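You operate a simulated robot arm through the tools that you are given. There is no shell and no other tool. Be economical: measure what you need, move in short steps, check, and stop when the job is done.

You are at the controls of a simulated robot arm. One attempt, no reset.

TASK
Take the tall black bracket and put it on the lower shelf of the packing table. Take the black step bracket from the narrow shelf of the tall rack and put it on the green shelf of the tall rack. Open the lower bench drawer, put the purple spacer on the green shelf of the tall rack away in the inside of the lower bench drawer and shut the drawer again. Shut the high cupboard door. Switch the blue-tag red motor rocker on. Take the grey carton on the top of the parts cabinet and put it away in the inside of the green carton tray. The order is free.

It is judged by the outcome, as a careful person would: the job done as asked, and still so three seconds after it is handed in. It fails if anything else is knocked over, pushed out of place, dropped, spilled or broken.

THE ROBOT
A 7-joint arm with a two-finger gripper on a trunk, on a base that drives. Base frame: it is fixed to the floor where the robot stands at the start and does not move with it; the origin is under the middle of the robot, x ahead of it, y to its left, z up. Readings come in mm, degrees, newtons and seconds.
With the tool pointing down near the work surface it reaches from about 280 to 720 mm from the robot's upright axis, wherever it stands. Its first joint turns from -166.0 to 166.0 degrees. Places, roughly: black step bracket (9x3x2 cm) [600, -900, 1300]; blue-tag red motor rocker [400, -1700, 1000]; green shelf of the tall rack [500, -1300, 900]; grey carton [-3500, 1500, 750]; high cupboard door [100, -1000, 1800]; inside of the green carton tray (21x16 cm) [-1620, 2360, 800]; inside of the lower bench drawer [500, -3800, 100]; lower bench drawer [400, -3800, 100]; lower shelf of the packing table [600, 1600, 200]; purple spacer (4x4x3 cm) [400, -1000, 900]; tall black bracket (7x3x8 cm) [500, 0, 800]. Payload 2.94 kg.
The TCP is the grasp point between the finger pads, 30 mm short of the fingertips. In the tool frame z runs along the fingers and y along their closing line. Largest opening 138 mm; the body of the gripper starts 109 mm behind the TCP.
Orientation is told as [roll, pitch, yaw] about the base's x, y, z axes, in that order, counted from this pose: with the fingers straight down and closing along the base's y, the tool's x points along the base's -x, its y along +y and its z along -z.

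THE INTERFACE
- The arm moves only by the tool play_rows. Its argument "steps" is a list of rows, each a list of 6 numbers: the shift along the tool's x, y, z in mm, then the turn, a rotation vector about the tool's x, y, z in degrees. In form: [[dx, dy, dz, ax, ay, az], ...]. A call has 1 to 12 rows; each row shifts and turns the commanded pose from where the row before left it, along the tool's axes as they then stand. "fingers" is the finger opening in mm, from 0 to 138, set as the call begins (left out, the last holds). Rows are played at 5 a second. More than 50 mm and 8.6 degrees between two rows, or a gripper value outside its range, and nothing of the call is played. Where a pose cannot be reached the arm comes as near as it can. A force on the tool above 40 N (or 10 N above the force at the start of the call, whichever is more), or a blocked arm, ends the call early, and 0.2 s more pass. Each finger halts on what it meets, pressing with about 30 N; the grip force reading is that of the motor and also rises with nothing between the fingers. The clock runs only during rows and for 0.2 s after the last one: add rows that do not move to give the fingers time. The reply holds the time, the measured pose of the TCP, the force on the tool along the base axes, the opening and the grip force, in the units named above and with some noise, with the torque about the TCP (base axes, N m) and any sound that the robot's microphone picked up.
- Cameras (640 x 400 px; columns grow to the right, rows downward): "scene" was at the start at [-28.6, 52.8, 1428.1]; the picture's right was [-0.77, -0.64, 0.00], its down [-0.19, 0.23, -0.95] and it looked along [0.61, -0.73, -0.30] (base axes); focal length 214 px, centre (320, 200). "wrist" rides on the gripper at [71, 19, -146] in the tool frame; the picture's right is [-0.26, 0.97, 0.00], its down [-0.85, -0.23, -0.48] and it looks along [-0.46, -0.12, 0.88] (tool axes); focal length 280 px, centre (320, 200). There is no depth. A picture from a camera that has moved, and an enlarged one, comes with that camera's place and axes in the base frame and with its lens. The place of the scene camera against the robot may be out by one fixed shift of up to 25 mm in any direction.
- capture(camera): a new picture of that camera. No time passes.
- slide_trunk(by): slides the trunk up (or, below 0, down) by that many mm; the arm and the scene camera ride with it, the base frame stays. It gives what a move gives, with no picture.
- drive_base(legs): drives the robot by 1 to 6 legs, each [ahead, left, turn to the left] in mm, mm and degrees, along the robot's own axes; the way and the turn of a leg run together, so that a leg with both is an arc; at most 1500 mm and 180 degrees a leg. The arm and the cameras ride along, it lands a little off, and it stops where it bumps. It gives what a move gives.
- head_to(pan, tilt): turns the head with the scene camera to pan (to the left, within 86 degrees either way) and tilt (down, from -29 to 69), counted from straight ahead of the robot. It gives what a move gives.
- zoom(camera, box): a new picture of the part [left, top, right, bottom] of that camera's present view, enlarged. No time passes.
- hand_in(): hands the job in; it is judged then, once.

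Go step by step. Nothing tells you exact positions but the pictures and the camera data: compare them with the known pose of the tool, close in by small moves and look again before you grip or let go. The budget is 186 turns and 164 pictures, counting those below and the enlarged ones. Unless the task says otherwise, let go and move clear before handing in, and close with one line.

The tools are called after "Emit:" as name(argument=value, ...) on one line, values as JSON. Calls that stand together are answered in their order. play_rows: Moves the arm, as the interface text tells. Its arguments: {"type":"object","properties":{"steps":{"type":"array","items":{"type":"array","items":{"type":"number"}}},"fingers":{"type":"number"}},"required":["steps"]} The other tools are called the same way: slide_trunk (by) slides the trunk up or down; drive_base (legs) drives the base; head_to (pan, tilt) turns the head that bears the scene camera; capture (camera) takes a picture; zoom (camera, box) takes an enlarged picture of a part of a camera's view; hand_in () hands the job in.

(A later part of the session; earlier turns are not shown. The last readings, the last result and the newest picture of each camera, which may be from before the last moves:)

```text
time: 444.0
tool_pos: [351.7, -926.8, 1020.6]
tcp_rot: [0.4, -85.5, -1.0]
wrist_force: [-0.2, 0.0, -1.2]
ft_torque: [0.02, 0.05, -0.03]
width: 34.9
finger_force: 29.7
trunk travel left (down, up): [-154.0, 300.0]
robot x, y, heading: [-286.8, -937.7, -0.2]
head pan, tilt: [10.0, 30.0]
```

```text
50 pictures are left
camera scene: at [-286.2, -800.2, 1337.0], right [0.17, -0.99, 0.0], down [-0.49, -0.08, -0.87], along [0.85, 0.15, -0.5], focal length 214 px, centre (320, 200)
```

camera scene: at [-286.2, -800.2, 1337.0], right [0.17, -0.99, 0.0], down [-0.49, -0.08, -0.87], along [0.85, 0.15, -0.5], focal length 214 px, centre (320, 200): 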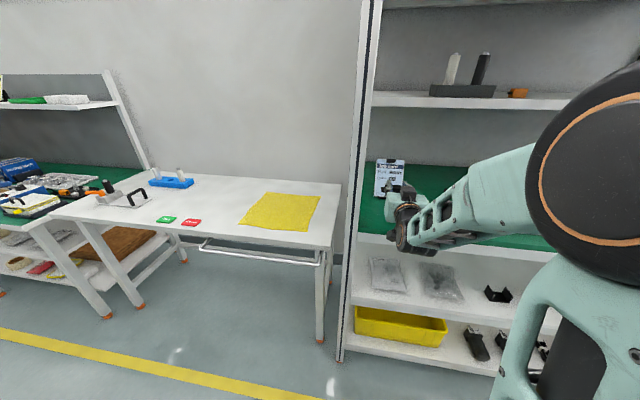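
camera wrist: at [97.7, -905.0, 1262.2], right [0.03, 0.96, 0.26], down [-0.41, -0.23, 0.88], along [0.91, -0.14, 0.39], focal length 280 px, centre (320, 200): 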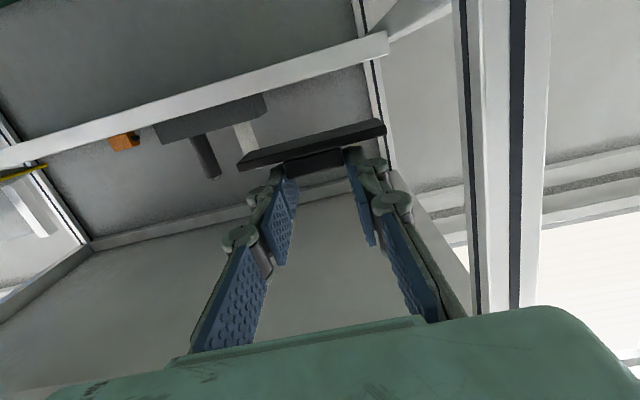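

Clear. I lower with the trunk, then by small steps until contact.

Emit:
slide_trunk(by=-80)

Emit:
play_rows(steps=[[4, 0, 0, 0, 0, 0], [3, 0, 0, 0, 0, 0], [3, 0, 0, 0, 0, 0], [0, 0, 0, 0, 0, 0]])

Emit:
play_rows(steps=[[2, 0, 0, 0, 0, 0], [2, 0, 0, 0, 0, 0], [2, 0, 0, 0, 0, 0], [2, 0, 0, 0, 0, 0], [2, 0, 0, 0, 0, 0], [2, 0, 0, 0, 0, 0], [0, 0, 0, 0, 0, 0]])

```text
time: 445.2
tool_pos: [351.8, -926.5, 940.8]
tcp_rot: [0.3, -85.6, -1.0]
wrist_force: [0.2, -0.9, -1.3]
ft_torque: [0.01, 0.01, 0.02]
width: 35.2
finger_force: 30.1
trunk travel left (down, up): [-74.0, 380.0]
robot x, y, heading: [-289.1, -940.2, -0.5]
head pan, tilt: [10.0, 30.0]
```

```text
time: 446.2
tool_pos: [350.9, -927.4, 930.3]
tcp_rot: [0.4, -85.6, -1.0]
wrist_force: [-1.1, 0.3, -2.0]
ft_torque: [0.06, 0.01, -0.01]
width: 35.1
finger_force: 30.3
trunk travel left (down, up): [-74.0, 380.0]
robot x, y, heading: [-289.8, -940.4, -0.2]
head pan, tilt: [10.0, 30.0]
```

```text
time: 447.8
tool_pos: [350.5, -926.1, 924.3]
tcp_rot: [0.8, -86.3, -1.3]
wrist_force: [6.5, 0.0, 24.4]
ft_torque: [-0.01, -0.59, 0.04]
width: 35.5
finger_force: 30.4
trunk travel left (down, up): [-74.0, 380.0]
robot x, y, heading: [-286.3, -940.7, -0.4]
head pan, tilt: [10.0, 30.0]
```

Contact. I relax 1.5 mm, open, lift and back out.

Emit:
play_rows(steps=[[-1.5, 0, 0, 0, 0, 0], [0, 0, 0, 0, 0, 0], [0, 0, 0, 0, 0, 0]], fingers=60)

Emit:
play_rows(steps=[[-10, 0, 0, 0, 0, 0], [-25, 0, 0, 0, 0, 0], [-30, 0, 0, 0, 0, 0], [-30, 0, 0, 0, 0, 0], [0, 0, 0, 0, 0, 0]])

Emit:
drive_base(legs=[[-330, 0, 0]])

Emit:
capture(camera="scene")

```text
time: 448.6
tool_pos: [349.0, -926.7, 920.1]
tcp_rot: [0.3, -85.5, -0.9]
wrist_force: [1.6, 1.0, 8.0]
ft_torque: [-0.02, -0.25, 0.03]
width: 60.6
finger_force: 0.1
trunk travel left (down, up): [-74.0, 380.0]
robot x, y, heading: [-285.1, -939.4, -0.3]
head pan, tilt: [10.0, 30.0]
```

```text
time: 449.8
tool_pos: [357.1, -926.8, 1016.1]
tcp_rot: [0.3, -85.7, -0.9]
wrist_force: [-0.3, -0.4, -0.2]
ft_torque: [0.02, -0.01, -0.01]
width: 60.0
finger_force: 0.1
trunk travel left (down, up): [-74.0, 380.0]
robot x, y, heading: [-287.1, -939.8, -0.3]
head pan, tilt: [10.0, 30.0]
```

```text
time: 451.9
tool_pos: [27.9, -925.3, 1014.6]
tcp_rot: [0.3, -85.7, -1.0]
wrist_force: [-0.9, -0.2, -0.3]
ft_torque: [0.0, 0.01, 0.02]
width: 59.8
finger_force: 0.1
trunk travel left (down, up): [-74.0, 380.0]
robot x, y, heading: [-618.8, -939.9, -0.2]
head pan, tilt: [10.0, 30.0]
```

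```text
49 pictures are left
camera scene: at [-615.8, -798.3, 1257.0], right [0.17, -0.99, 0.0], down [-0.49, -0.08, -0.87], along [0.85, 0.15, -0.5], focal length 214 px, centre (320, 200)
```

scene: 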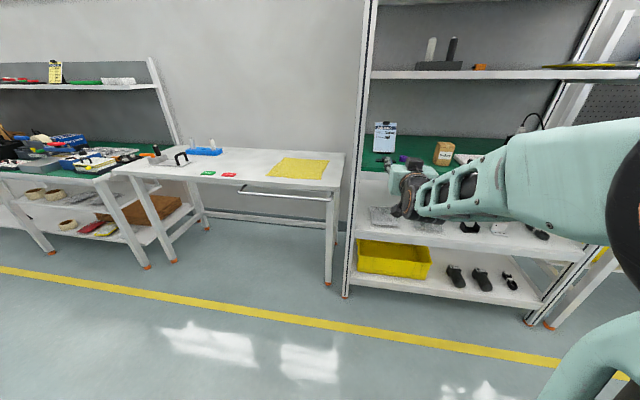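

The step bracket lies on the green shelf. I bring the tool back to vertical and go for the purple spacer.

Emit:
head_to(pan=70, tilt=30)

Emit:
play_rows(steps=[[-25, 0, 0, 0, 8, 0], [-25, 0, 0, 0, 8, 0], [0, 0, 0, 0, 8, 0], [0, 0, 0, 0, 8, 0], [0, 0, 0, 0, 8, 0], [0, 0, 0, 0, 8, 0], [0, 0, 0, 0, 8, 0], [0, 0, 0, 0, 8, 0], [0, 0, 0, 0, 8, 0], [0, 0, 0, 0, 8, 0], [0, 0, 0, 0, 5.6, 0], [0, 0, 0, 0, 0, 0]])

Emit:
drive_base(legs=[[0, -72, 0], [260, 0, 0]])

Emit:
capture(camera="wrist")

```text
time: 453.2
tool_pos: [27.7, -925.4, 1015.4]
tcp_rot: [0.3, -85.5, -1.0]
wrist_force: [-0.4, 0.6, -0.2]
ft_torque: [-0.03, -0.01, -0.01]
width: 60.0
finger_force: 0.3
trunk travel left (down, up): [-74.0, 380.0]
robot x, y, heading: [-616.8, -938.4, -0.3]
head pan, tilt: [70.0, 30.0]
```

```text
time: 455.9
tool_pos: [14.5, -922.2, 1048.2]
tcp_rot: [0.4, -13.6, -0.5]
wrist_force: [-0.2, -0.7, -0.7]
ft_torque: [-0.01, 0.0, 0.0]
width: 59.8
finger_force: 0.0
out of reach, approached as far as the arm can: row 2, 3, 10, 11
trunk travel left (down, up): [-74.0, 380.0]
robot x, y, heading: [-620.1, -935.7, -0.4]
head pan, tilt: [70.0, 30.0]
```

```text
time: 458.6
tool_pos: [274.9, -994.7, 1048.1]
tcp_rot: [0.3, -13.6, -0.5]
wrist_force: [0.6, 0.8, 0.3]
ft_torque: [0.02, -0.02, 0.0]
width: 60.0
finger_force: 0.2
trunk travel left (down, up): [-74.0, 380.0]
robot x, y, heading: [-358.2, -1009.0, -0.4]
head pan, tilt: [70.0, 30.0]
```

```text
48 pictures are left
camera wrist: at [171.7, -975.3, 1173.3], right [0.26, 0.96, 0.07], down [0.71, -0.24, 0.66], along [0.65, -0.12, -0.75], focal length 280 px, centre (320, 200)
```

wrist: 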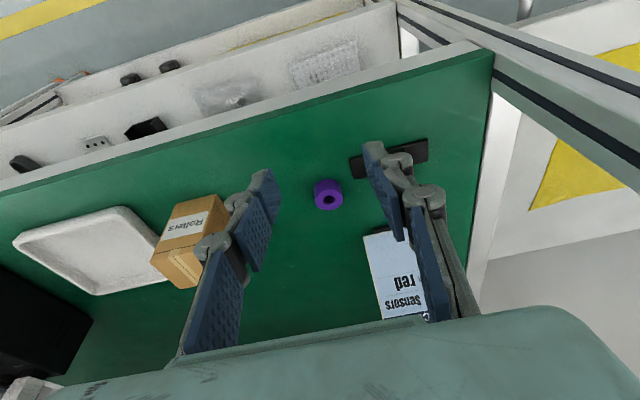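

The spacer is near (386,-1004). I finish straightening the tool and move over it.

Emit:
play_rows(steps=[[30, 0, 0, 0, 7, 0], [25, 0, 0, 0, 6.6, 0], [0, 0, 0, 0, 0, 0]])

Emit:
drive_base(legs=[[150, 0, 0]])

Emit:
capture(camera="wrist")

```text
time: 459.4
tool_pos: [232.4, -992.2, 1035.0]
tcp_rot: [0.2, -3.0, 0.0]
wrist_force: [-0.8, 0.1, -0.3]
ft_torque: [0.0, 0.01, -0.01]
width: 59.9
finger_force: 0.0
out of reach, approached as far as the arm can: row 2
trunk travel left (down, up): [-74.0, 380.0]
robot x, y, heading: [-354.2, -1010.0, 0.0]
head pan, tilt: [70.0, 30.0]
```

```text
time: 460.8
tool_pos: [383.7, -991.6, 1035.0]
tcp_rot: [0.1, -3.0, -0.1]
wrist_force: [0.0, -0.1, 0.1]
ft_torque: [-0.04, 0.01, 0.0]
width: 59.9
finger_force: 0.1
trunk travel left (down, up): [-74.0, 380.0]
robot x, y, heading: [-208.6, -1008.3, -0.3]
head pan, tilt: [70.0, 30.0]
```

```text
47 pictures are left
camera wrist: at [304.9, -973.9, 1177.5], right [0.26, 0.96, 0.02], down [0.82, -0.23, 0.52], along [0.51, -0.12, -0.85], focal length 280 px, centre (320, 200)
```

wrist: 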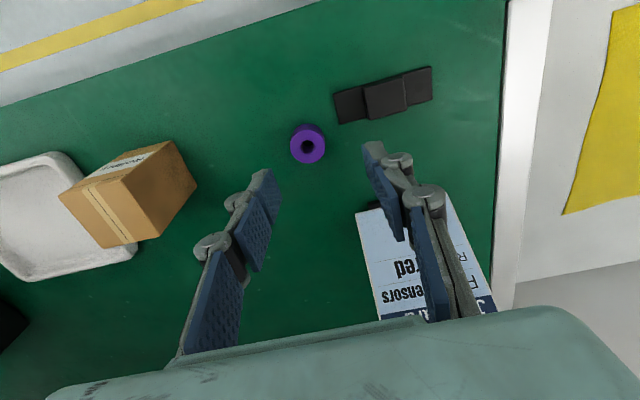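

Spacer at (390,-1004). I align and descend around it.

Emit:
play_rows(steps=[[-6, -12, 0, 0, 3, 0], [0, 0, 40, 0, 0, 0], [0, 0, 35, 0, 0, 0], [0, 0, 0, 0, 0, 0]])

Emit:
capture(camera="wrist")

```text
time: 461.8
tool_pos: [388.0, -992.8, 960.2]
tcp_rot: [0.3, -3.1, -0.2]
wrist_force: [0.1, 0.1, -0.1]
ft_torque: [0.02, -0.01, 0.01]
width: 59.8
finger_force: 0.0
out of reach, approached as far as the arm can: row 1
trunk travel left (down, up): [-74.0, 380.0]
robot x, y, heading: [-210.2, -1014.3, -0.2]
head pan, tilt: [70.0, 30.0]
```

```text
46 pictures are left
camera wrist: at [309.1, -973.8, 1101.6], right [0.26, 0.96, 0.02], down [0.82, -0.23, 0.52], along [0.51, -0.12, -0.85], focal length 280 px, centre (320, 200)
```

wrist: 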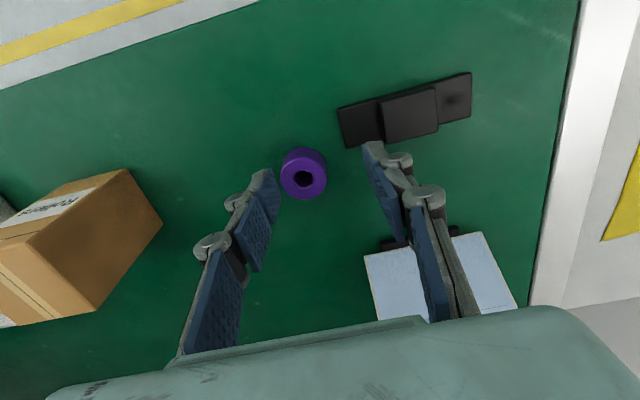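

The first row was refused, so I'm 13 mm off in y. I rise, shift, look.

Emit:
play_rows(steps=[[0, 0, -20, 0, 0, 0], [-5, -7, 0, 0, 0, 0], [0, -7, 0, 0, 0, 0], [0, 0, 0, 0, 0, 0]], fingers=74)

Emit:
capture(camera="wrist")

```text
time: 462.8
tool_pos: [390.8, -1007.6, 979.6]
tcp_rot: [0.1, -3.2, -0.1]
wrist_force: [-0.5, -0.2, -0.3]
ft_torque: [0.02, 0.0, 0.0]
width: 74.0
finger_force: 0.0
trunk travel left (down, up): [-74.0, 380.0]
robot x, y, heading: [-207.3, -1012.2, -0.1]
head pan, tilt: [70.0, 30.0]
```

```text
45 pictures are left
camera wrist: at [312.7, -988.1, 1122.4], right [0.26, 0.96, 0.02], down [0.82, -0.23, 0.52], along [0.51, -0.12, -0.85], focal length 280 px, centre (320, 200)
```

wrist: 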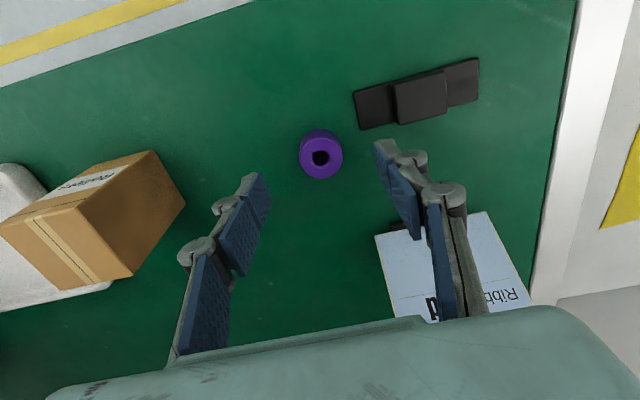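

Aligned now. Descend, close, lift.

Emit:
play_rows(steps=[[-3, 1, 22, 0, 0, 0], [0, 0, 19, 0, 0, 0], [0, 0, 0, 0, 0, 0]])

Emit:
play_rows(steps=[[0, 0, 0, 0, 0, 0], [0, 0, 0, 0, 0, 0], [0, 0, 0, 0, 0, 0], [0, 0, 0, 0, 0, 0], [0, 0, -10, 0, 0, 0], [0, 0, -40, 0, 0, 0], [0, 0, -45, 0, 0, 0], [0, 0, 0, 0, 0, 0]], fingers=10)

Emit:
capture(camera="wrist")

```text
time: 463.6
tool_pos: [395.6, -1005.3, 938.6]
tcp_rot: [0.2, -3.0, -0.2]
wrist_force: [0.6, 0.2, 0.5]
ft_torque: [0.01, 0.0, 0.01]
width: 74.1
finger_force: 0.0
trunk travel left (down, up): [-74.0, 380.0]
robot x, y, heading: [-205.8, -1013.0, -0.4]
head pan, tilt: [70.0, 30.0]
```

```text
time: 465.4
tool_pos: [388.2, -1005.3, 1030.8]
tcp_rot: [0.0, -3.2, 0.0]
wrist_force: [0.2, 0.0, -0.4]
ft_torque: [-0.02, -0.03, 0.0]
width: 32.6
finger_force: 30.2
trunk travel left (down, up): [-74.0, 380.0]
robot x, y, heading: [-207.8, -1014.7, 0.1]
head pan, tilt: [70.0, 30.0]
```

```text
44 pictures are left
camera wrist: at [309.5, -986.2, 1174.1], right [0.26, 0.96, 0.02], down [0.82, -0.23, 0.52], along [0.51, -0.12, -0.85], focal length 280 px, centre (320, 200)
```

wrist: 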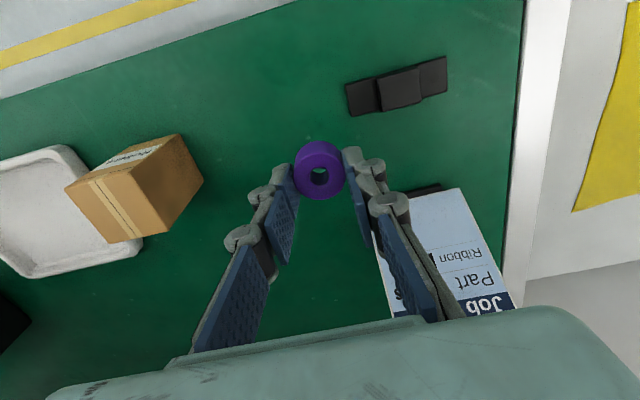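

The spacer is held. I back off and drive along the aisle to the drawer bench at y≈-3800, looking at the rocker's area on the way.

Emit:
drive_base(legs=[[-430, 0, 0], [0, -680, 0]])

Emit:
head_to(pan=0, tilt=25)

Emit:
capture(camera="scene")

```text
time: 474.0
tool_pos: [-37.5, -1679.3, 1031.4]
tcp_rot: [0.2, -3.2, 0.0]
wrist_force: [0.9, -0.5, -1.3]
ft_torque: [0.0, 0.01, -0.01]
width: 32.4
finger_force: 29.7
trunk travel left (down, up): [-74.0, 380.0]
robot x, y, heading: [-627.6, -1686.0, -0.3]
head pan, tilt: [70.0, 30.0]
```

```text
time: 475.4
tool_pos: [-36.9, -1679.3, 1032.6]
tcp_rot: [0.1, -3.1, -0.1]
wrist_force: [0.0, 0.2, -0.2]
ft_torque: [-0.03, 0.01, -0.02]
width: 32.8
finger_force: 29.9
trunk travel left (down, up): [-74.0, 380.0]
robot x, y, heading: [-630.8, -1683.6, -0.2]
head pan, tilt: [0.0, 25.0]
```

```text
43 pictures are left
camera scene: at [-627.4, -1561.9, 1265.0], right [0.0, -1.0, 0.0], down [-0.42, 0.0, -0.91], along [0.91, 0.0, -0.42], focal length 214 px, centre (320, 200)
```

scene: 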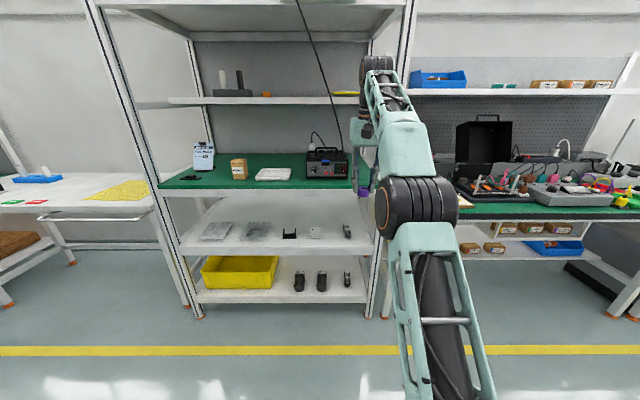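

The black switch box stands on the green shelf's right end. I zoom on it.

Emit:
zoom(camera="scene", box=[290, 130, 370, 190])

Emit:
zoom(camera="scene", box=[440, 100, 640, 220])

```text
6.67 times, centred on (330, 160) of scene
camera zoom: at [-627.4, -1561.9, 1265.0], right [0.0, -1.0, 0.0], down [-0.42, 0.0, -0.91], along [0.91, 0.0, -0.42], focal length 1430 px, centre (253, 467)
```

zoom: 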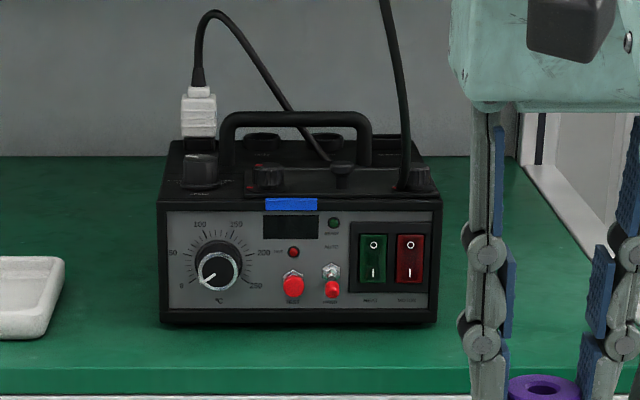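

```text
3.20 times, centred on (540, 160) of scene
camera zoom: at [-627.4, -1561.9, 1265.0], right [0.0, -1.0, 0.0], down [-0.42, 0.0, -0.91], along [0.91, 0.0, -0.42], focal length 686 px, centre (-384, 328)
```

zoom: 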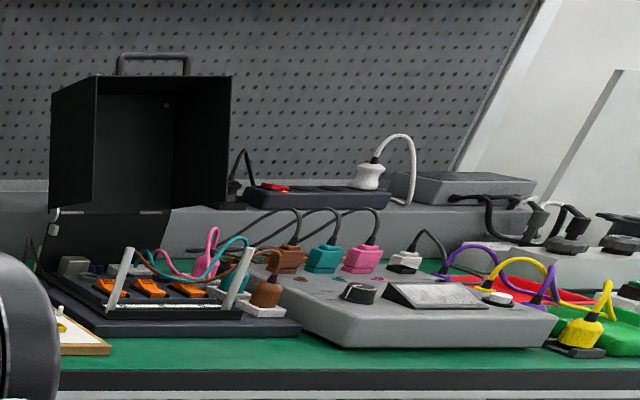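

The unit with the blue tag has green (heater) and red (motor) rockers, 'I' at the bottom; red rocker ≈(424,-1681,955). I go to the drawer first, carrying the spacer.

Emit:
drive_base(legs=[[-60, 0, 0], [0, -1500, 0], [0, -350, 0]])

Emit:
head_to(pan=-15, tilt=30)

Emit:
capture(camera="scene")

```text
time: 492.4
tool_pos: [-101.0, -3515.6, 1031.8]
tcp_rot: [0.1, -3.3, -0.1]
wrist_force: [-0.6, 0.6, 0.6]
ft_torque: [-0.03, 0.03, -0.01]
width: 32.2
finger_force: 30.0
trunk travel left (down, up): [-74.0, 380.0]
robot x, y, heading: [-692.1, -3526.1, 0.0]
head pan, tilt: [0.0, 25.0]
```

```text
time: 493.1
tool_pos: [-100.7, -3515.8, 1031.5]
tcp_rot: [0.0, -3.2, -0.1]
wrist_force: [-0.5, 0.9, -1.1]
ft_torque: [0.0, 0.0, 0.0]
width: 32.4
finger_force: 30.0
trunk travel left (down, up): [-74.0, 380.0]
robot x, y, heading: [-696.6, -3522.8, 0.0]
head pan, tilt: [-15.0, 30.0]
```

```text
40 pictures are left
camera scene: at [-695.5, -3422.5, 1257.0], right [-0.26, -0.97, 0.0], down [-0.48, 0.13, -0.87], along [0.84, -0.23, -0.5], focal length 214 px, centre (320, 200)
```

scene: 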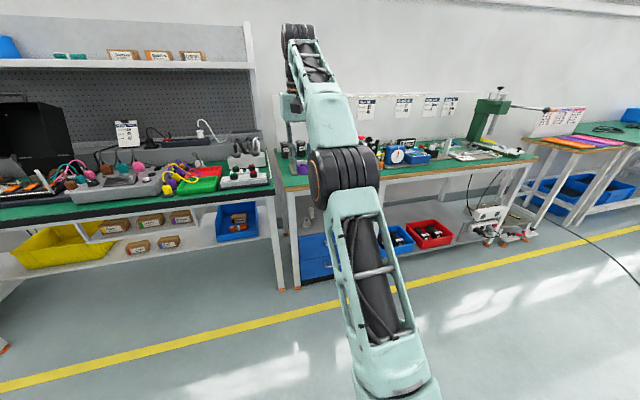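

The blue drawer unit is under this bench's left end. I zoom on it.

Emit:
zoom(camera="scene", box=[270, 120, 450, 300])

```text
2.22 times, centred on (360, 210) of scene
camera zoom: at [-695.5, -3422.5, 1257.0], right [-0.26, -0.97, 0.0], down [-0.48, 0.13, -0.87], along [0.84, -0.23, -0.5], focal length 477 px, centre (231, 178)
```

zoom: 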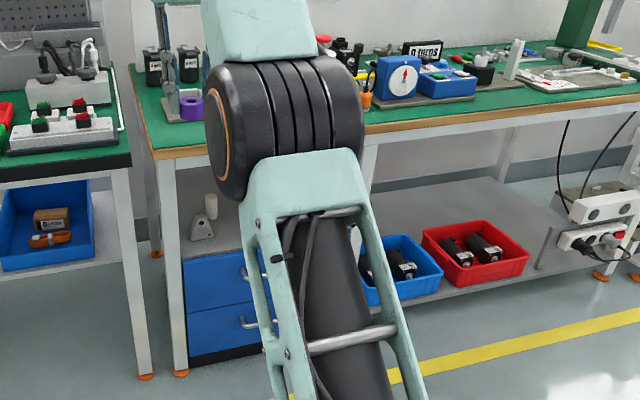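

I drive closer with the arm raised and look down at the bench top for a free spot to park the spacer.

Emit:
slide_trunk(by=120)

Emit:
drive_base(legs=[[0, -170, 0], [270, 0, 0]])

Emit:
capture(camera="wrist")

Emit:
head_to(pan=15, tilt=45)

Emit:
capture(camera="scene")

```text
time: 494.6
tool_pos: [-100.6, -3515.3, 1151.4]
tcp_rot: [0.1, -3.1, -0.1]
wrist_force: [-0.7, -0.1, -1.0]
ft_torque: [-0.01, 0.02, 0.01]
width: 32.3
finger_force: 29.8
trunk travel left (down, up): [-194.0, 260.0]
robot x, y, heading: [-692.6, -3525.1, -0.2]
head pan, tilt: [-15.0, 30.0]
```

```text
time: 498.3
tool_pos: [170.7, -3689.9, 1150.7]
tcp_rot: [0.1, -3.2, -0.2]
wrist_force: [0.6, -0.2, -0.5]
ft_torque: [0.0, 0.0, -0.02]
width: 32.4
finger_force: 30.0
trunk travel left (down, up): [-194.0, 260.0]
robot x, y, heading: [-422.8, -3697.9, -0.3]
head pan, tilt: [-15.0, 30.0]
```

```text
38 pictures are left
camera wrist: at [92.0, -3670.5, 1294.1], right [0.27, 0.96, 0.02], down [0.82, -0.23, 0.52], along [0.51, -0.12, -0.85], focal length 280 px, centre (320, 200)
```

wrist: 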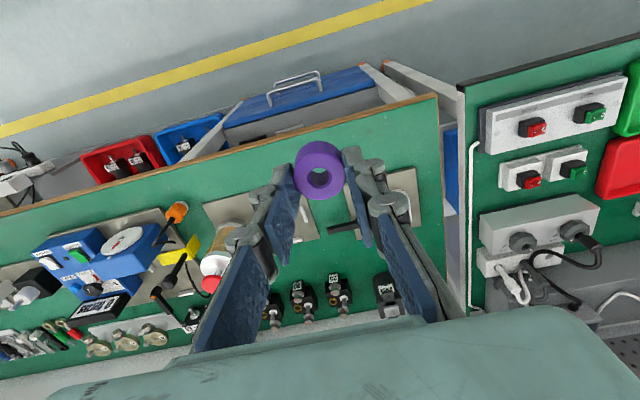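

```text
time: 499.2
tool_pos: [169.9, -3689.5, 1152.9]
tcp_rot: [0.2, -3.2, -0.2]
wrist_force: [0.5, -0.6, -0.2]
ft_torque: [0.03, 0.01, 0.02]
width: 32.3
finger_force: 29.7
trunk travel left (down, up): [-194.0, 260.0]
robot x, y, heading: [-426.0, -3694.1, -0.1]
head pan, tilt: [15.0, 45.0]
```

```text
37 pictures are left
camera scene: at [-433.4, -3549.6, 1354.4], right [0.25, -0.97, 0.0], down [-0.68, -0.18, -0.71], along [0.68, 0.18, -0.71], focal length 214 px, centre (320, 200)
```

scene: 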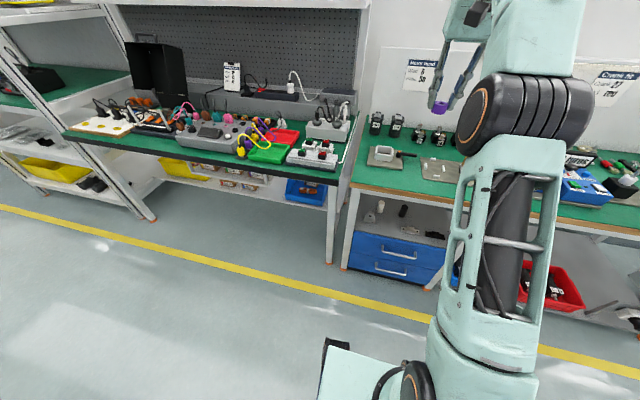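

Both handles are visible. I'll park the spacer on the free front-left area of the bench; I move over it and descend partway.

Emit:
drive_base(legs=[[125, 95, 0]])

Emit:
play_rows(steps=[[0, 0, 45, 0, 0, 0], [0, 0, 45, 0, 0, 0], [0, 0, 45, 0, 0, 0], [0, 0, 45, 0, 0, 0], [0, 0, 30, 0, 0, 0], [0, 0, 0, 0, 0, 0]])

Emit:
capture(camera="wrist")

```text
time: 500.8
tool_pos: [293.9, -3596.4, 1151.8]
tcp_rot: [0.1, -3.2, -0.3]
wrist_force: [0.2, -0.1, 0.6]
ft_torque: [0.02, -0.04, 0.01]
width: 32.2
finger_force: 29.7
trunk travel left (down, up): [-194.0, 260.0]
robot x, y, heading: [-297.8, -3603.1, -0.6]
head pan, tilt: [15.0, 45.0]
```

```text
time: 502.1
tool_pos: [305.4, -3595.4, 941.7]
tcp_rot: [0.1, -3.2, -0.3]
wrist_force: [0.1, -0.5, -0.1]
ft_torque: [0.0, -0.02, 0.0]
width: 32.0
finger_force: 30.5
trunk travel left (down, up): [-194.0, 260.0]
robot x, y, heading: [-299.9, -3599.5, -0.5]
head pan, tilt: [15.0, 45.0]
```

```text
36 pictures are left
camera wrist: at [228.0, -3576.0, 1084.2], right [0.27, 0.96, 0.02], down [0.82, -0.24, 0.52], along [0.51, -0.13, -0.85], focal length 280 px, centre (320, 200)
```

wrist: 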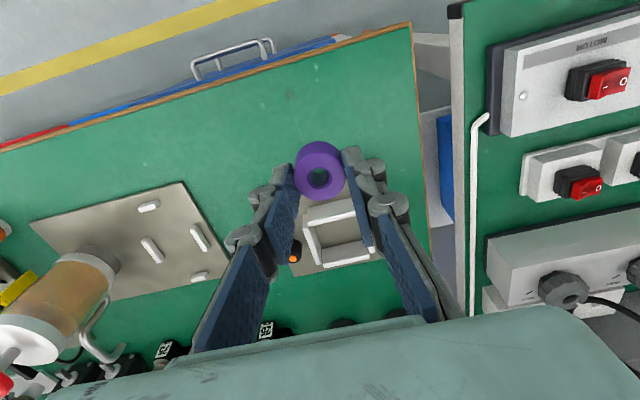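

Directly beneath is free green top. I lower until contact.

Emit:
play_rows(steps=[[0, 0, 40, 0, 0, 0], [0, 0, 30, 0, 0, 0], [0, 0, 8, 0, 0, 0], [0, 0, 8, 0, 0, 0], [0, 0, 8, 0, 0, 0], [0, 0, 5, 0, 0, 0], [0, 0, 5, 0, 0, 0], [0, 0, 5, 0, 0, 0], [0, 0, 5, 0, 0, 0], [0, 0, 5, 0, 0, 0], [0, 0, 5, 0, 0, 0], [0, 0, 0, 0, 0, 0]])

```text
time: 504.8
tool_pos: [313.2, -3594.2, 818.6]
tcp_rot: [0.1, -3.3, -0.3]
wrist_force: [-1.3, 0.1, 2.8]
ft_torque: [-0.05, 0.07, -0.01]
width: 32.2
finger_force: 29.4
trunk travel left (down, up): [-194.0, 260.0]
robot x, y, heading: [-302.5, -3602.3, -0.3]
head pan, tilt: [15.0, 45.0]
```

Light contact at TCP 818. I release and lift.

Emit:
play_rows(steps=[[0, 0, 1, 0, 0, 0], [0, 0, 0, 0, 0, 0], [0, 0, 0, 0, 0, 0], [0, 0, 0, 0, 0, 0]], fingers=74)

Emit:
play_rows(steps=[[0, 0, -20, 0, 0, 0], [0, 0, -40, 0, 0, 0], [0, 0, -45, 0, 0, 0], [0, 0, -45, 0, 0, 0], [0, 0, -40, 0, 0, 0], [0, 0, 0, 0, 0, 0]])

Emit:
capture(camera="wrist")

```text
time: 505.8
tool_pos: [313.8, -3595.3, 817.3]
tcp_rot: [0.1, -3.1, -0.3]
wrist_force: [-0.8, -0.2, -0.4]
ft_torque: [0.03, -0.01, -0.02]
width: 74.1
finger_force: 0.0
trunk travel left (down, up): [-194.0, 260.0]
robot x, y, heading: [-297.9, -3601.8, -0.4]
head pan, tilt: [15.0, 45.0]
```

```text
time: 507.1
tool_pos: [301.6, -3594.9, 1007.0]
tcp_rot: [0.1, -3.2, -0.2]
wrist_force: [0.2, -0.2, -0.2]
ft_torque: [-0.03, 0.01, -0.01]
width: 74.1
finger_force: 0.0
trunk travel left (down, up): [-194.0, 260.0]
robot x, y, heading: [-303.2, -3600.6, -0.4]
head pan, tilt: [15.0, 45.0]
```

```text
35 pictures are left
camera wrist: at [224.5, -3576.8, 1149.4], right [0.27, 0.96, 0.02], down [0.82, -0.24, 0.52], along [0.51, -0.13, -0.85], focal length 280 px, centre (320, 200)
```

wrist: 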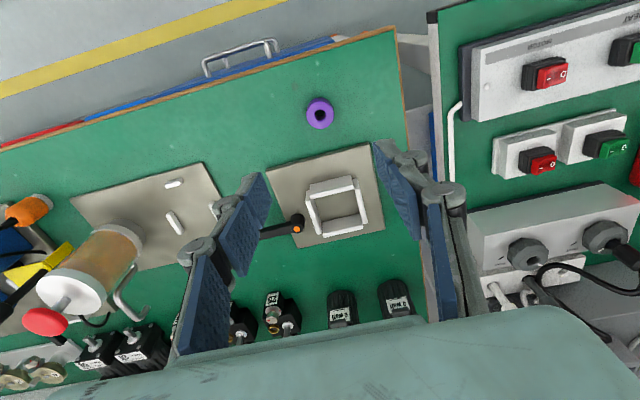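

The spacer is parked at (314,-3595). Now I back up, lower the trunk and arm, and take a close look at the lower drawer's handle.

Emit:
drive_base(legs=[[-420, -195, 0]])

Emit:
slide_trunk(by=-194)

Emit:
play_rows(steps=[[0, 0, 45, 0, 0, 0], [0, 0, 45, 0, 0, 0], [0, 0, 45, 0, 0, 0], [0, 0, 45, 0, 0, 0], [0, 0, 45, 0, 0, 0], [0, 0, 45, 0, 0, 0], [0, 0, 45, 0, 0, 0], [0, 0, 45, 0, 0, 0], [0, 0, 45, 0, 0, 0], [0, 0, 45, 0, 0, 0], [0, 0, 0, 0, 0, 0]])

Emit:
capture(camera="wrist")

```text
time: 509.9
tool_pos: [-116.9, -3788.5, 1007.6]
tcp_rot: [0.0, -3.2, -0.2]
wrist_force: [0.3, -0.1, -0.4]
ft_torque: [0.0, -0.04, 0.0]
width: 73.9
finger_force: 0.0
trunk travel left (down, up): [-194.0, 260.0]
robot x, y, heading: [-721.0, -3793.4, -0.2]
head pan, tilt: [15.0, 45.0]
```

```text
time: 512.0
tool_pos: [-116.4, -3788.9, 813.2]
tcp_rot: [0.1, -3.2, -0.2]
wrist_force: [-0.3, -0.7, -0.4]
ft_torque: [0.04, 0.0, 0.01]
width: 73.7
finger_force: 0.0
trunk travel left (down, up): [0.0, 454.0]
robot x, y, heading: [-719.2, -3796.4, -0.3]
head pan, tilt: [15.0, 45.0]
```

```text
time: 514.4
tool_pos: [-89.6, -3788.4, 363.9]
tcp_rot: [0.1, -3.3, -0.2]
wrist_force: [-0.5, -0.2, 0.2]
ft_torque: [0.02, -0.03, 0.03]
width: 74.0
finger_force: 0.1
trunk travel left (down, up): [0.0, 454.0]
robot x, y, heading: [-720.6, -3792.6, -0.4]
head pan, tilt: [15.0, 45.0]
```

```text
34 pictures are left
camera wrist: at [-168.9, -3769.6, 505.5], right [0.27, 0.96, 0.02], down [0.82, -0.24, 0.52], along [0.51, -0.12, -0.85], focal length 280 px, centre (320, 200)
```

wrist: 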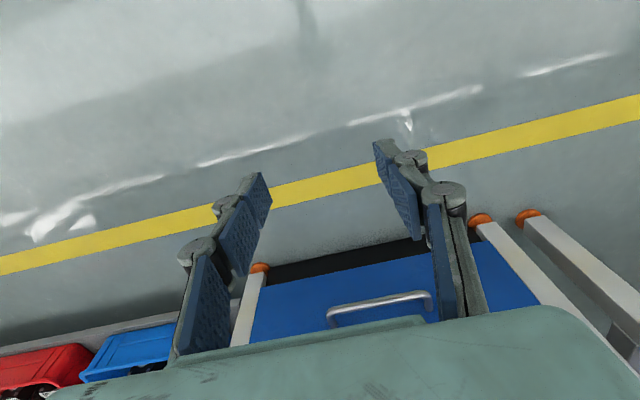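

The lower handle's bar is near (222,-3770,~207), about 170 mm long. I'll grip the bar from above with the fingers closing in the x–z plane and the tool tilted 25° forward. I turn and tilt the tool here.

Emit:
play_rows(steps=[[0, 0, 0, 0, 0, 8.2], [0, 0, 0, 0, 0, 8.2], [0, 0, 0, 0, 0, 8.2], [0, 0, 0, 0, 0, 8.2], [0, 0, 0, 0, 0, 8.2], [0, 0, 0, 0, 0, 8.2], [0, 0, 0, 0, 0, 8.2], [0, 0, 0, 0, 0, 8.2], [0, 0, 0, 0, 0, 8.2], [0, 0, 0, 0, 0, 8.2], [0, 0, 0, 0, 0, 8.0], [0, 0, 0, 0, 0, 0]], fingers=36)

Emit:
play_rows(steps=[[0, 0, 0, -7.4, 0, 0], [0, 0, 0, -7.4, 0, 0], [0, 0, 0, -7.4, 0, 0], [0, 0, 0, 0, 0, 0]])

Emit:
capture(camera="wrist")

```text
time: 517.0
tool_pos: [-92.1, -3787.4, 364.0]
tcp_rot: [3.2, 0.1, -90.4]
wrist_force: [-0.7, -0.1, 0.3]
ft_torque: [0.0, 0.02, -0.01]
width: 36.0
finger_force: 0.0
trunk travel left (down, up): [0.0, 454.0]
robot x, y, heading: [-717.2, -3795.5, -0.3]
head pan, tilt: [15.0, 45.0]
```

```text
time: 518.0
tool_pos: [-91.3, -3787.1, 364.5]
tcp_rot: [25.4, 0.2, -90.3]
wrist_force: [-1.1, 0.0, 0.2]
ft_torque: [-0.01, -0.01, 0.03]
width: 35.7
finger_force: 0.1
trunk travel left (down, up): [0.0, 454.0]
robot x, y, heading: [-718.4, -3796.0, -0.3]
head pan, tilt: [15.0, 45.0]
```

```text
33 pictures are left
camera wrist: at [-135.5, -3717.3, 504.6], right [0.87, -0.27, 0.41], down [-0.42, -0.85, 0.33], along [0.26, -0.46, -0.85], focal length 280 px, centre (320, 200)
```

wrist: 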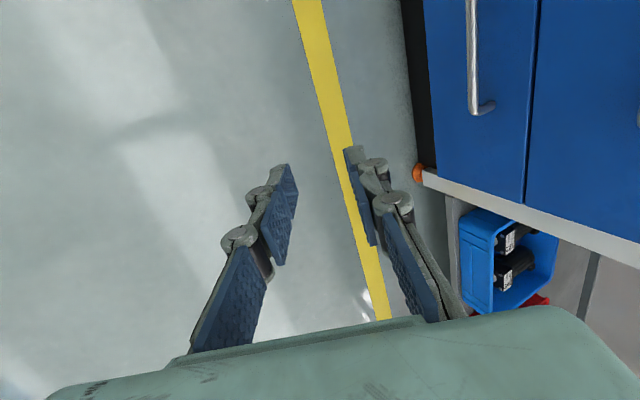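

The gap between bar and drawer face is ≈31 mm — enough. I lower to z≈296, shift 12 mm in y and drive to the pre-grip point.

Emit:
play_rows(steps=[[12, -14.5, 30.5, 0, 0, 0], [0, -14.5, 30.5, 0, 0, 0], [0, 0, 0, 0, 0, 0]])

Emit:
drive_base(legs=[[262, 0, 0]])

Emit:
capture(camera="wrist")

```text
time: 518.8
tool_pos: [-91.9, -3775.4, 296.8]
tcp_rot: [25.5, 0.2, -90.1]
wrist_force: [0.5, 0.1, -0.8]
ft_torque: [-0.01, 0.02, 0.03]
width: 36.0
finger_force: 0.1
trunk travel left (down, up): [0.0, 454.0]
robot x, y, heading: [-718.3, -3795.1, -0.2]
head pan, tilt: [15.0, 45.0]
```

```text
time: 520.7
tool_pos: [169.3, -3778.3, 296.5]
tcp_rot: [25.3, 0.1, -90.3]
wrist_force: [0.3, -0.2, 0.1]
ft_torque: [-0.05, 0.02, 0.0]
width: 36.1
finger_force: 0.0
trunk travel left (down, up): [0.0, 454.0]
robot x, y, heading: [-460.9, -3795.9, -0.7]
head pan, tilt: [15.0, 45.0]
```

```text
32 pictures are left
camera wrist: at [125.1, -3707.6, 437.2], right [0.87, -0.27, 0.41], down [-0.42, -0.85, 0.33], along [0.26, -0.46, -0.85], focal length 280 px, centre (320, 200)
```

wrist: 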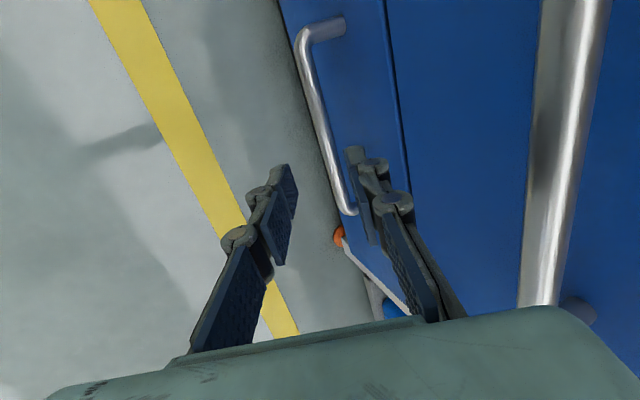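

The bar is at (218, z≈211); to keep the gripper body clear of the upper handle I tilt 10° more, then slide down along the tool axis around the bar.

Emit:
play_rows(steps=[[0, 0, 0, -4.9, 0, 0], [0, 0, 0, -4.8, 0, 0], [0, -9.4, 0, 0, 0, 0], [0, 0, 30, 0, 0, 0], [0, 0, 0, 0, 0, 0]])

Emit:
capture(camera="wrist")

```text
time: 521.9
tool_pos: [179.6, -3778.1, 266.1]
tcp_rot: [35.1, 0.1, -90.2]
wrist_force: [-0.7, 0.5, 0.1]
ft_torque: [0.02, -0.01, -0.03]
width: 36.0
finger_force: 0.1
trunk travel left (down, up): [0.0, 454.0]
robot x, y, heading: [-456.1, -3793.8, -0.4]
head pan, tilt: [15.0, 45.0]
```

```text
31 pictures are left
camera wrist: at [112.5, -3707.4, 397.0], right [0.79, -0.27, 0.55], down [-0.47, -0.85, 0.25], along [0.4, -0.46, -0.79], focal length 280 px, centre (320, 200)
```

wrist: 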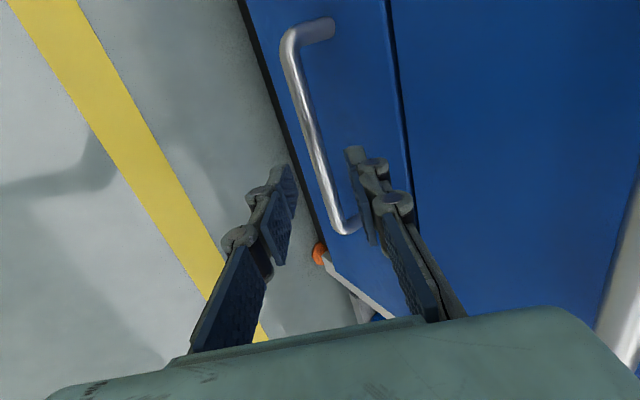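

The bar runs right between the fingertips. I advance the remaining 46 mm and close.

Emit:
play_rows(steps=[[0, 0, 24, 0, 0, 0], [0, 0, 22, 0, 0, 0], [0, 0, 0, 0, 0, 0]])

Emit:
play_rows(steps=[[0, 0, 0, 0, 0, 0], [0, 0, 0, 0, 0, 0], [0, 0, 0, 0, 0, 0], [0, 0, 0, 0, 0, 0]], fingers=0)

Emit:
capture(camera="wrist")

```text
time: 522.7
tool_pos: [207.6, -3777.1, 228.9]
tcp_rot: [35.1, 0.2, -90.3]
wrist_force: [-0.3, -0.4, 0.4]
ft_torque: [0.03, -0.01, 0.04]
width: 35.8
finger_force: 0.0
trunk travel left (down, up): [0.0, 454.0]
robot x, y, heading: [-457.7, -3796.2, -0.3]
head pan, tilt: [15.0, 45.0]
```

```text
time: 523.7
tool_pos: [205.0, -3777.3, 228.3]
tcp_rot: [34.8, 0.2, -90.4]
wrist_force: [-6.6, -0.9, -6.0]
ft_torque: [-0.17, 0.21, 0.24]
width: 13.3
finger_force: 39.9
trunk travel left (down, up): [0.0, 454.0]
robot x, y, heading: [-458.8, -3795.8, -0.6]
head pan, tilt: [15.0, 45.0]
```

```text
30 pictures are left
camera wrist: at [138.6, -3706.9, 358.4], right [0.79, -0.27, 0.55], down [-0.47, -0.85, 0.26], along [0.4, -0.46, -0.79], focal length 280 px, centre (320, 200)
```

wrist: 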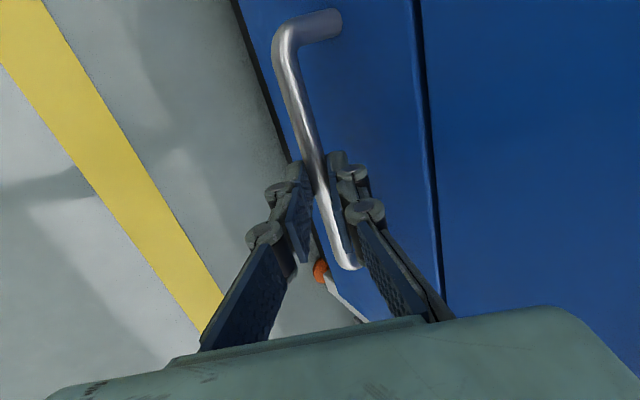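

The bar is gripped (13 mm). I pull the drawer open by driving back.

Emit:
drive_base(legs=[[-150, 0, 0], [-120, 0, 0]])

Emit:
capture(camera="wrist")

```text
time: 525.9
tool_pos: [-65.1, -3777.6, 226.2]
tcp_rot: [35.0, 0.0, -90.4]
wrist_force: [-1.3, -14.5, -15.2]
ft_torque: [-0.27, 0.19, 0.1]
width: 13.3
finger_force: 39.5
trunk travel left (down, up): [0.0, 454.0]
robot x, y, heading: [-734.8, -3796.2, -0.4]
head pan, tilt: [15.0, 45.0]
```

```text
29 pictures are left
camera wrist: at [-132.0, -3706.4, 358.2], right [0.79, -0.27, 0.55], down [-0.47, -0.85, 0.26], along [0.4, -0.46, -0.79], focal length 280 px, centre (320, 200)
```

wrist: 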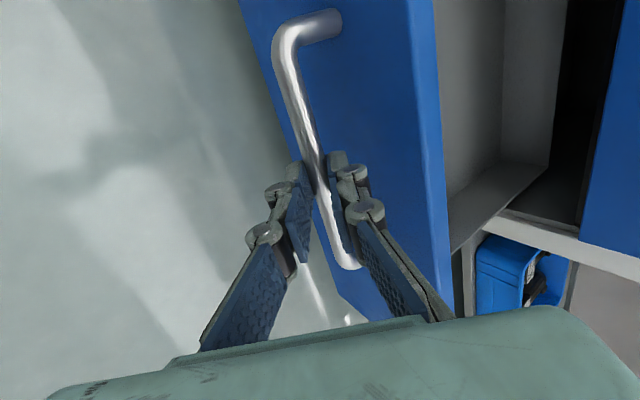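

The drawer is open by about 270 mm. I release the bar, retreat along the tool axis, rise and straighten the tool.

Emit:
play_rows(steps=[[0, 0, 0, 0, 0, 0], [0, 0, 0, 0, 0, 0], [0, 0, -20, 0, 0, 0], [0, 0, -40, 0, 0, 0], [0, 0, -40, 0, 0, 0], [0, 25.8, -36.9, 0, 0, 0], [0, 25.8, -36.9, 0, 0, 0], [0, 25.8, -36.9, 0, 0, 0], [0, 25.8, -36.9, 0, 0, 0], [0, 0, 0, 0, 0, 0]], fingers=40)

Emit:
play_rows(steps=[[0, 0, 0, 8.5, 0, 0], [0, 0, 0, 8.5, 0, 0], [0, 0, 0, 8.5, 0, 0], [0, 0, 0, 8.5, 0, 0], [0, 0, -40, 1, 0, 0], [0, 0, -45, 0, 0, 0], [0, 0, -45, 0, 0, 0], [0, 0, -45, 0, 0, 0], [0, 0, -45, 0, 0, 0], [0, 0, 0, 0, 0, 0]])

Emit:
capture(camera="wrist")

```text
time: 528.1
tool_pos: [-122.5, -3777.6, 489.4]
tcp_rot: [35.1, 0.0, -90.4]
wrist_force: [0.8, -0.2, -0.5]
ft_torque: [-0.02, 0.0, 0.02]
width: 40.3
finger_force: 0.1
trunk travel left (down, up): [0.0, 454.0]
robot x, y, heading: [-728.5, -3796.4, -0.2]
head pan, tilt: [15.0, 45.0]
```

```text
time: 530.3
tool_pos: [-124.8, -3777.9, 709.1]
tcp_rot: [0.1, 0.0, -90.4]
wrist_force: [-0.5, -0.1, 0.0]
ft_torque: [-0.01, -0.02, -0.01]
width: 39.9
finger_force: 0.0
trunk travel left (down, up): [0.0, 454.0]
robot x, y, heading: [-729.6, -3797.4, -0.3]
head pan, tilt: [15.0, 45.0]
```

```text
28 pictures are left
camera wrist: at [-103.7, -3707.1, 856.2], right [0.96, -0.27, 0.0], down [-0.24, -0.85, 0.48], along [-0.13, -0.46, -0.88], focal length 280 px, centre (320, 200)
```

wrist: 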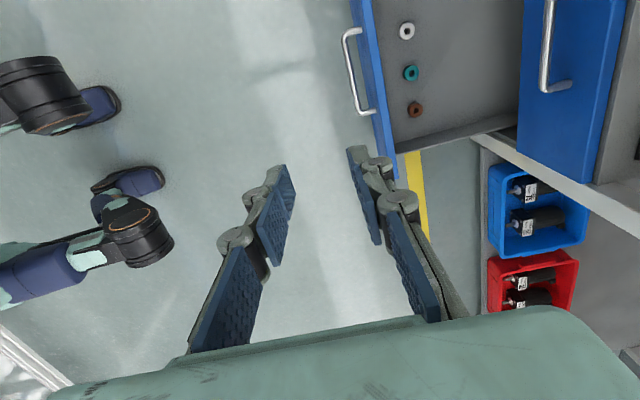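

The drawer holds a row of spacers (white, teal, brown) at x≈97; I'll put the purple one at about (138,-3772). I turn the tool to yaw 0, raise everything, and drive toward the parked spacer, staying clear of the open drawer.

Emit:
slide_trunk(by=225)

Emit:
play_rows(steps=[[0, 0, -10, 0, 0, -8.2], [0, 0, -10, 0, 0, -8.2], [0, 0, -10, 0, 0, -8.2], [0, 0, -10, 0, 0, -8.2], [0, 0, -10, 0, 0, -8.2], [0, 0, -10, 0, 0, -8.2], [0, 0, 0, 0, 0, -8.2], [0, 0, 0, 0, 0, -8.2], [0, 0, 0, 0, 0, -8.2], [0, 0, 0, 0, 0, -8.2], [0, 0, 0, 0, 0, -8.2], [0, 0, 0, 0, 0, 0]], fingers=74)

Emit:
drive_base(legs=[[0, 187, 0], [332, 0, 0]])

Emit:
play_rows(steps=[[-30, 0, 0, 0, 0, 0], [-30, 0, 0, 0, 0, 0], [-30, 0, 0, 0, 0, 0], [0, 0, 0, 0, 0, 0]])

Emit:
capture(camera="wrist")

```text
time: 532.7
tool_pos: [-123.3, -3777.7, 934.0]
tcp_rot: [0.1, 0.0, -90.4]
wrist_force: [0.2, 0.1, 1.0]
ft_torque: [0.0, 0.04, 0.0]
width: 40.1
finger_force: 0.1
trunk travel left (down, up): [-225.0, 229.0]
robot x, y, heading: [-728.4, -3792.7, -0.2]
head pan, tilt: [15.0, 45.0]
```

```text
time: 535.3
tool_pos: [-123.6, -3778.2, 994.9]
tcp_rot: [0.0, -0.1, 0.0]
wrist_force: [-0.1, 0.5, -0.5]
ft_torque: [0.04, 0.03, -0.02]
width: 74.0
finger_force: 0.0
trunk travel left (down, up): [-225.0, 229.0]
robot x, y, heading: [-728.0, -3793.7, 0.0]
head pan, tilt: [15.0, 45.0]
```

```text
time: 539.4
tool_pos: [209.3, -3589.4, 995.1]
tcp_rot: [0.0, -0.1, 0.0]
wrist_force: [0.4, -0.7, 0.0]
ft_torque: [0.01, 0.0, 0.01]
width: 74.1
finger_force: 0.1
trunk travel left (down, up): [-225.0, 229.0]
robot x, y, heading: [-400.8, -3610.0, -0.1]
head pan, tilt: [15.0, 45.0]
```

```text
time: 540.4
tool_pos: [298.1, -3590.4, 993.6]
tcp_rot: [0.1, 0.0, 0.0]
wrist_force: [0.1, 0.1, -0.4]
ft_torque: [0.01, 0.05, -0.02]
width: 73.8
finger_force: 0.0
trunk travel left (down, up): [-225.0, 229.0]
robot x, y, heading: [-395.2, -3606.8, -0.1]
head pan, tilt: [15.0, 45.0]
```

```text
27 pictures are left
camera wrist: at [226.9, -3571.3, 1139.8], right [0.26, 0.97, 0.0], down [0.85, -0.23, 0.48], along [0.46, -0.12, -0.88], focal length 280 px, centre (320, 200)
```

wrist: 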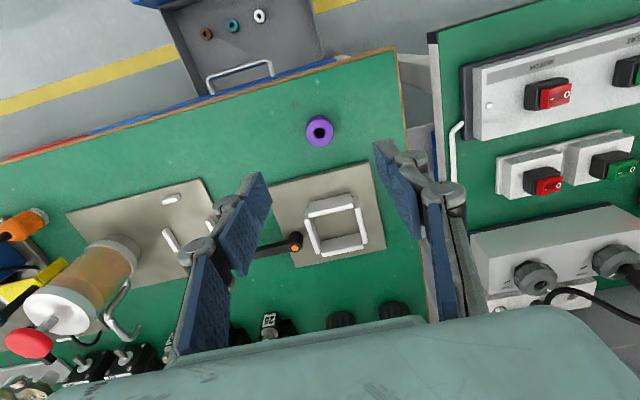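

Spacer at (313,-3595). I move over it, descend to 817 and grip.

Emit:
play_rows(steps=[[-7, -4, 30, 0, 0, 0], [-6, 0, 40, 0, 0, 0], [0, 0, 40, 0, 0, 0], [0, 0, 0, 0, 0, 0]])

Emit:
capture(camera="wrist")

```text
time: 541.4
tool_pos: [313.3, -3593.9, 885.3]
tcp_rot: [0.1, -0.1, 0.1]
wrist_force: [0.0, 0.4, 1.0]
ft_torque: [0.01, 0.03, 0.02]
width: 73.9
finger_force: 0.0
trunk travel left (down, up): [-225.0, 229.0]
robot x, y, heading: [-396.8, -3606.6, 0.1]
head pan, tilt: [15.0, 45.0]
```

```text
26 pictures are left
camera wrist: at [242.3, -3574.9, 1030.6], right [0.26, 0.97, 0.0], down [0.85, -0.23, 0.48], along [0.46, -0.12, -0.88], focal length 280 px, centre (320, 200)
```

wrist: 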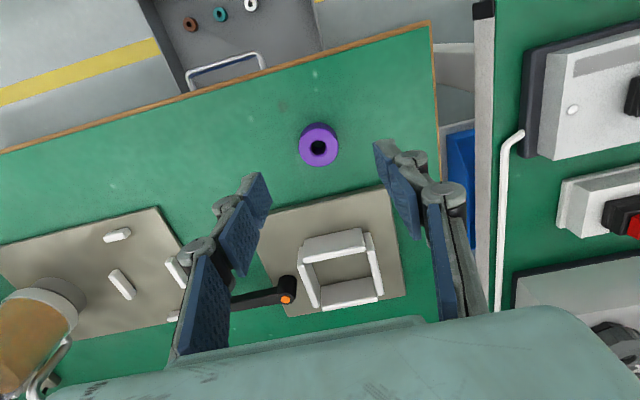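

Emit:
play_rows(steps=[[1, 0, 35, 0, 0, 0], [0, 0, 33, 0, 0, 0], [0, 0, 0, 0, 0, 0]])

Emit:
play_rows(steps=[[0, 0, 0, 0, 0, 0], [0, 0, 0, 0, 0, 0], [0, 0, 0, 0, 0, 0], [0, 0, 0, 0, 0, 0], [0, 0, -15, 0, 0, 0], [0, 0, -40, 0, 0, 0], [0, 0, -45, 0, 0, 0], [0, 0, -45, 0, 0, 0], [0, 0, 0, 0, 0, 0]], fingers=10)

Emit:
capture(camera="wrist")

```text
time: 542.2
tool_pos: [311.6, -3593.1, 816.6]
tcp_rot: [0.0, -0.1, 0.0]
wrist_force: [0.6, -0.1, -0.6]
ft_torque: [-0.02, 0.02, -0.01]
width: 73.8
finger_force: 0.0
trunk travel left (down, up): [-225.0, 229.0]
robot x, y, heading: [-394.4, -3609.2, 0.1]
head pan, tilt: [15.0, 45.0]
```

```text
time: 544.2
tool_pos: [307.8, -3595.6, 961.5]
tcp_rot: [0.0, -0.1, 0.1]
wrist_force: [-0.2, 0.8, -0.4]
ft_torque: [-0.01, 0.0, -0.03]
width: 32.4
finger_force: 30.3
out of reach, approached as far as the arm can: row 8
trunk travel left (down, up): [-225.0, 229.0]
robot x, y, heading: [-395.0, -3609.9, -0.2]
head pan, tilt: [15.0, 45.0]
```

```text
25 pictures are left
camera wrist: at [237.6, -3576.0, 1106.7], right [0.26, 0.97, 0.0], down [0.85, -0.23, 0.48], along [0.46, -0.12, -0.88], focal length 280 px, centre (320, 200)
```

wrist: 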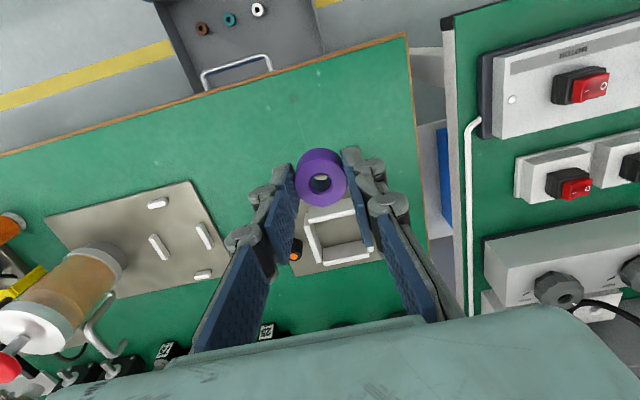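

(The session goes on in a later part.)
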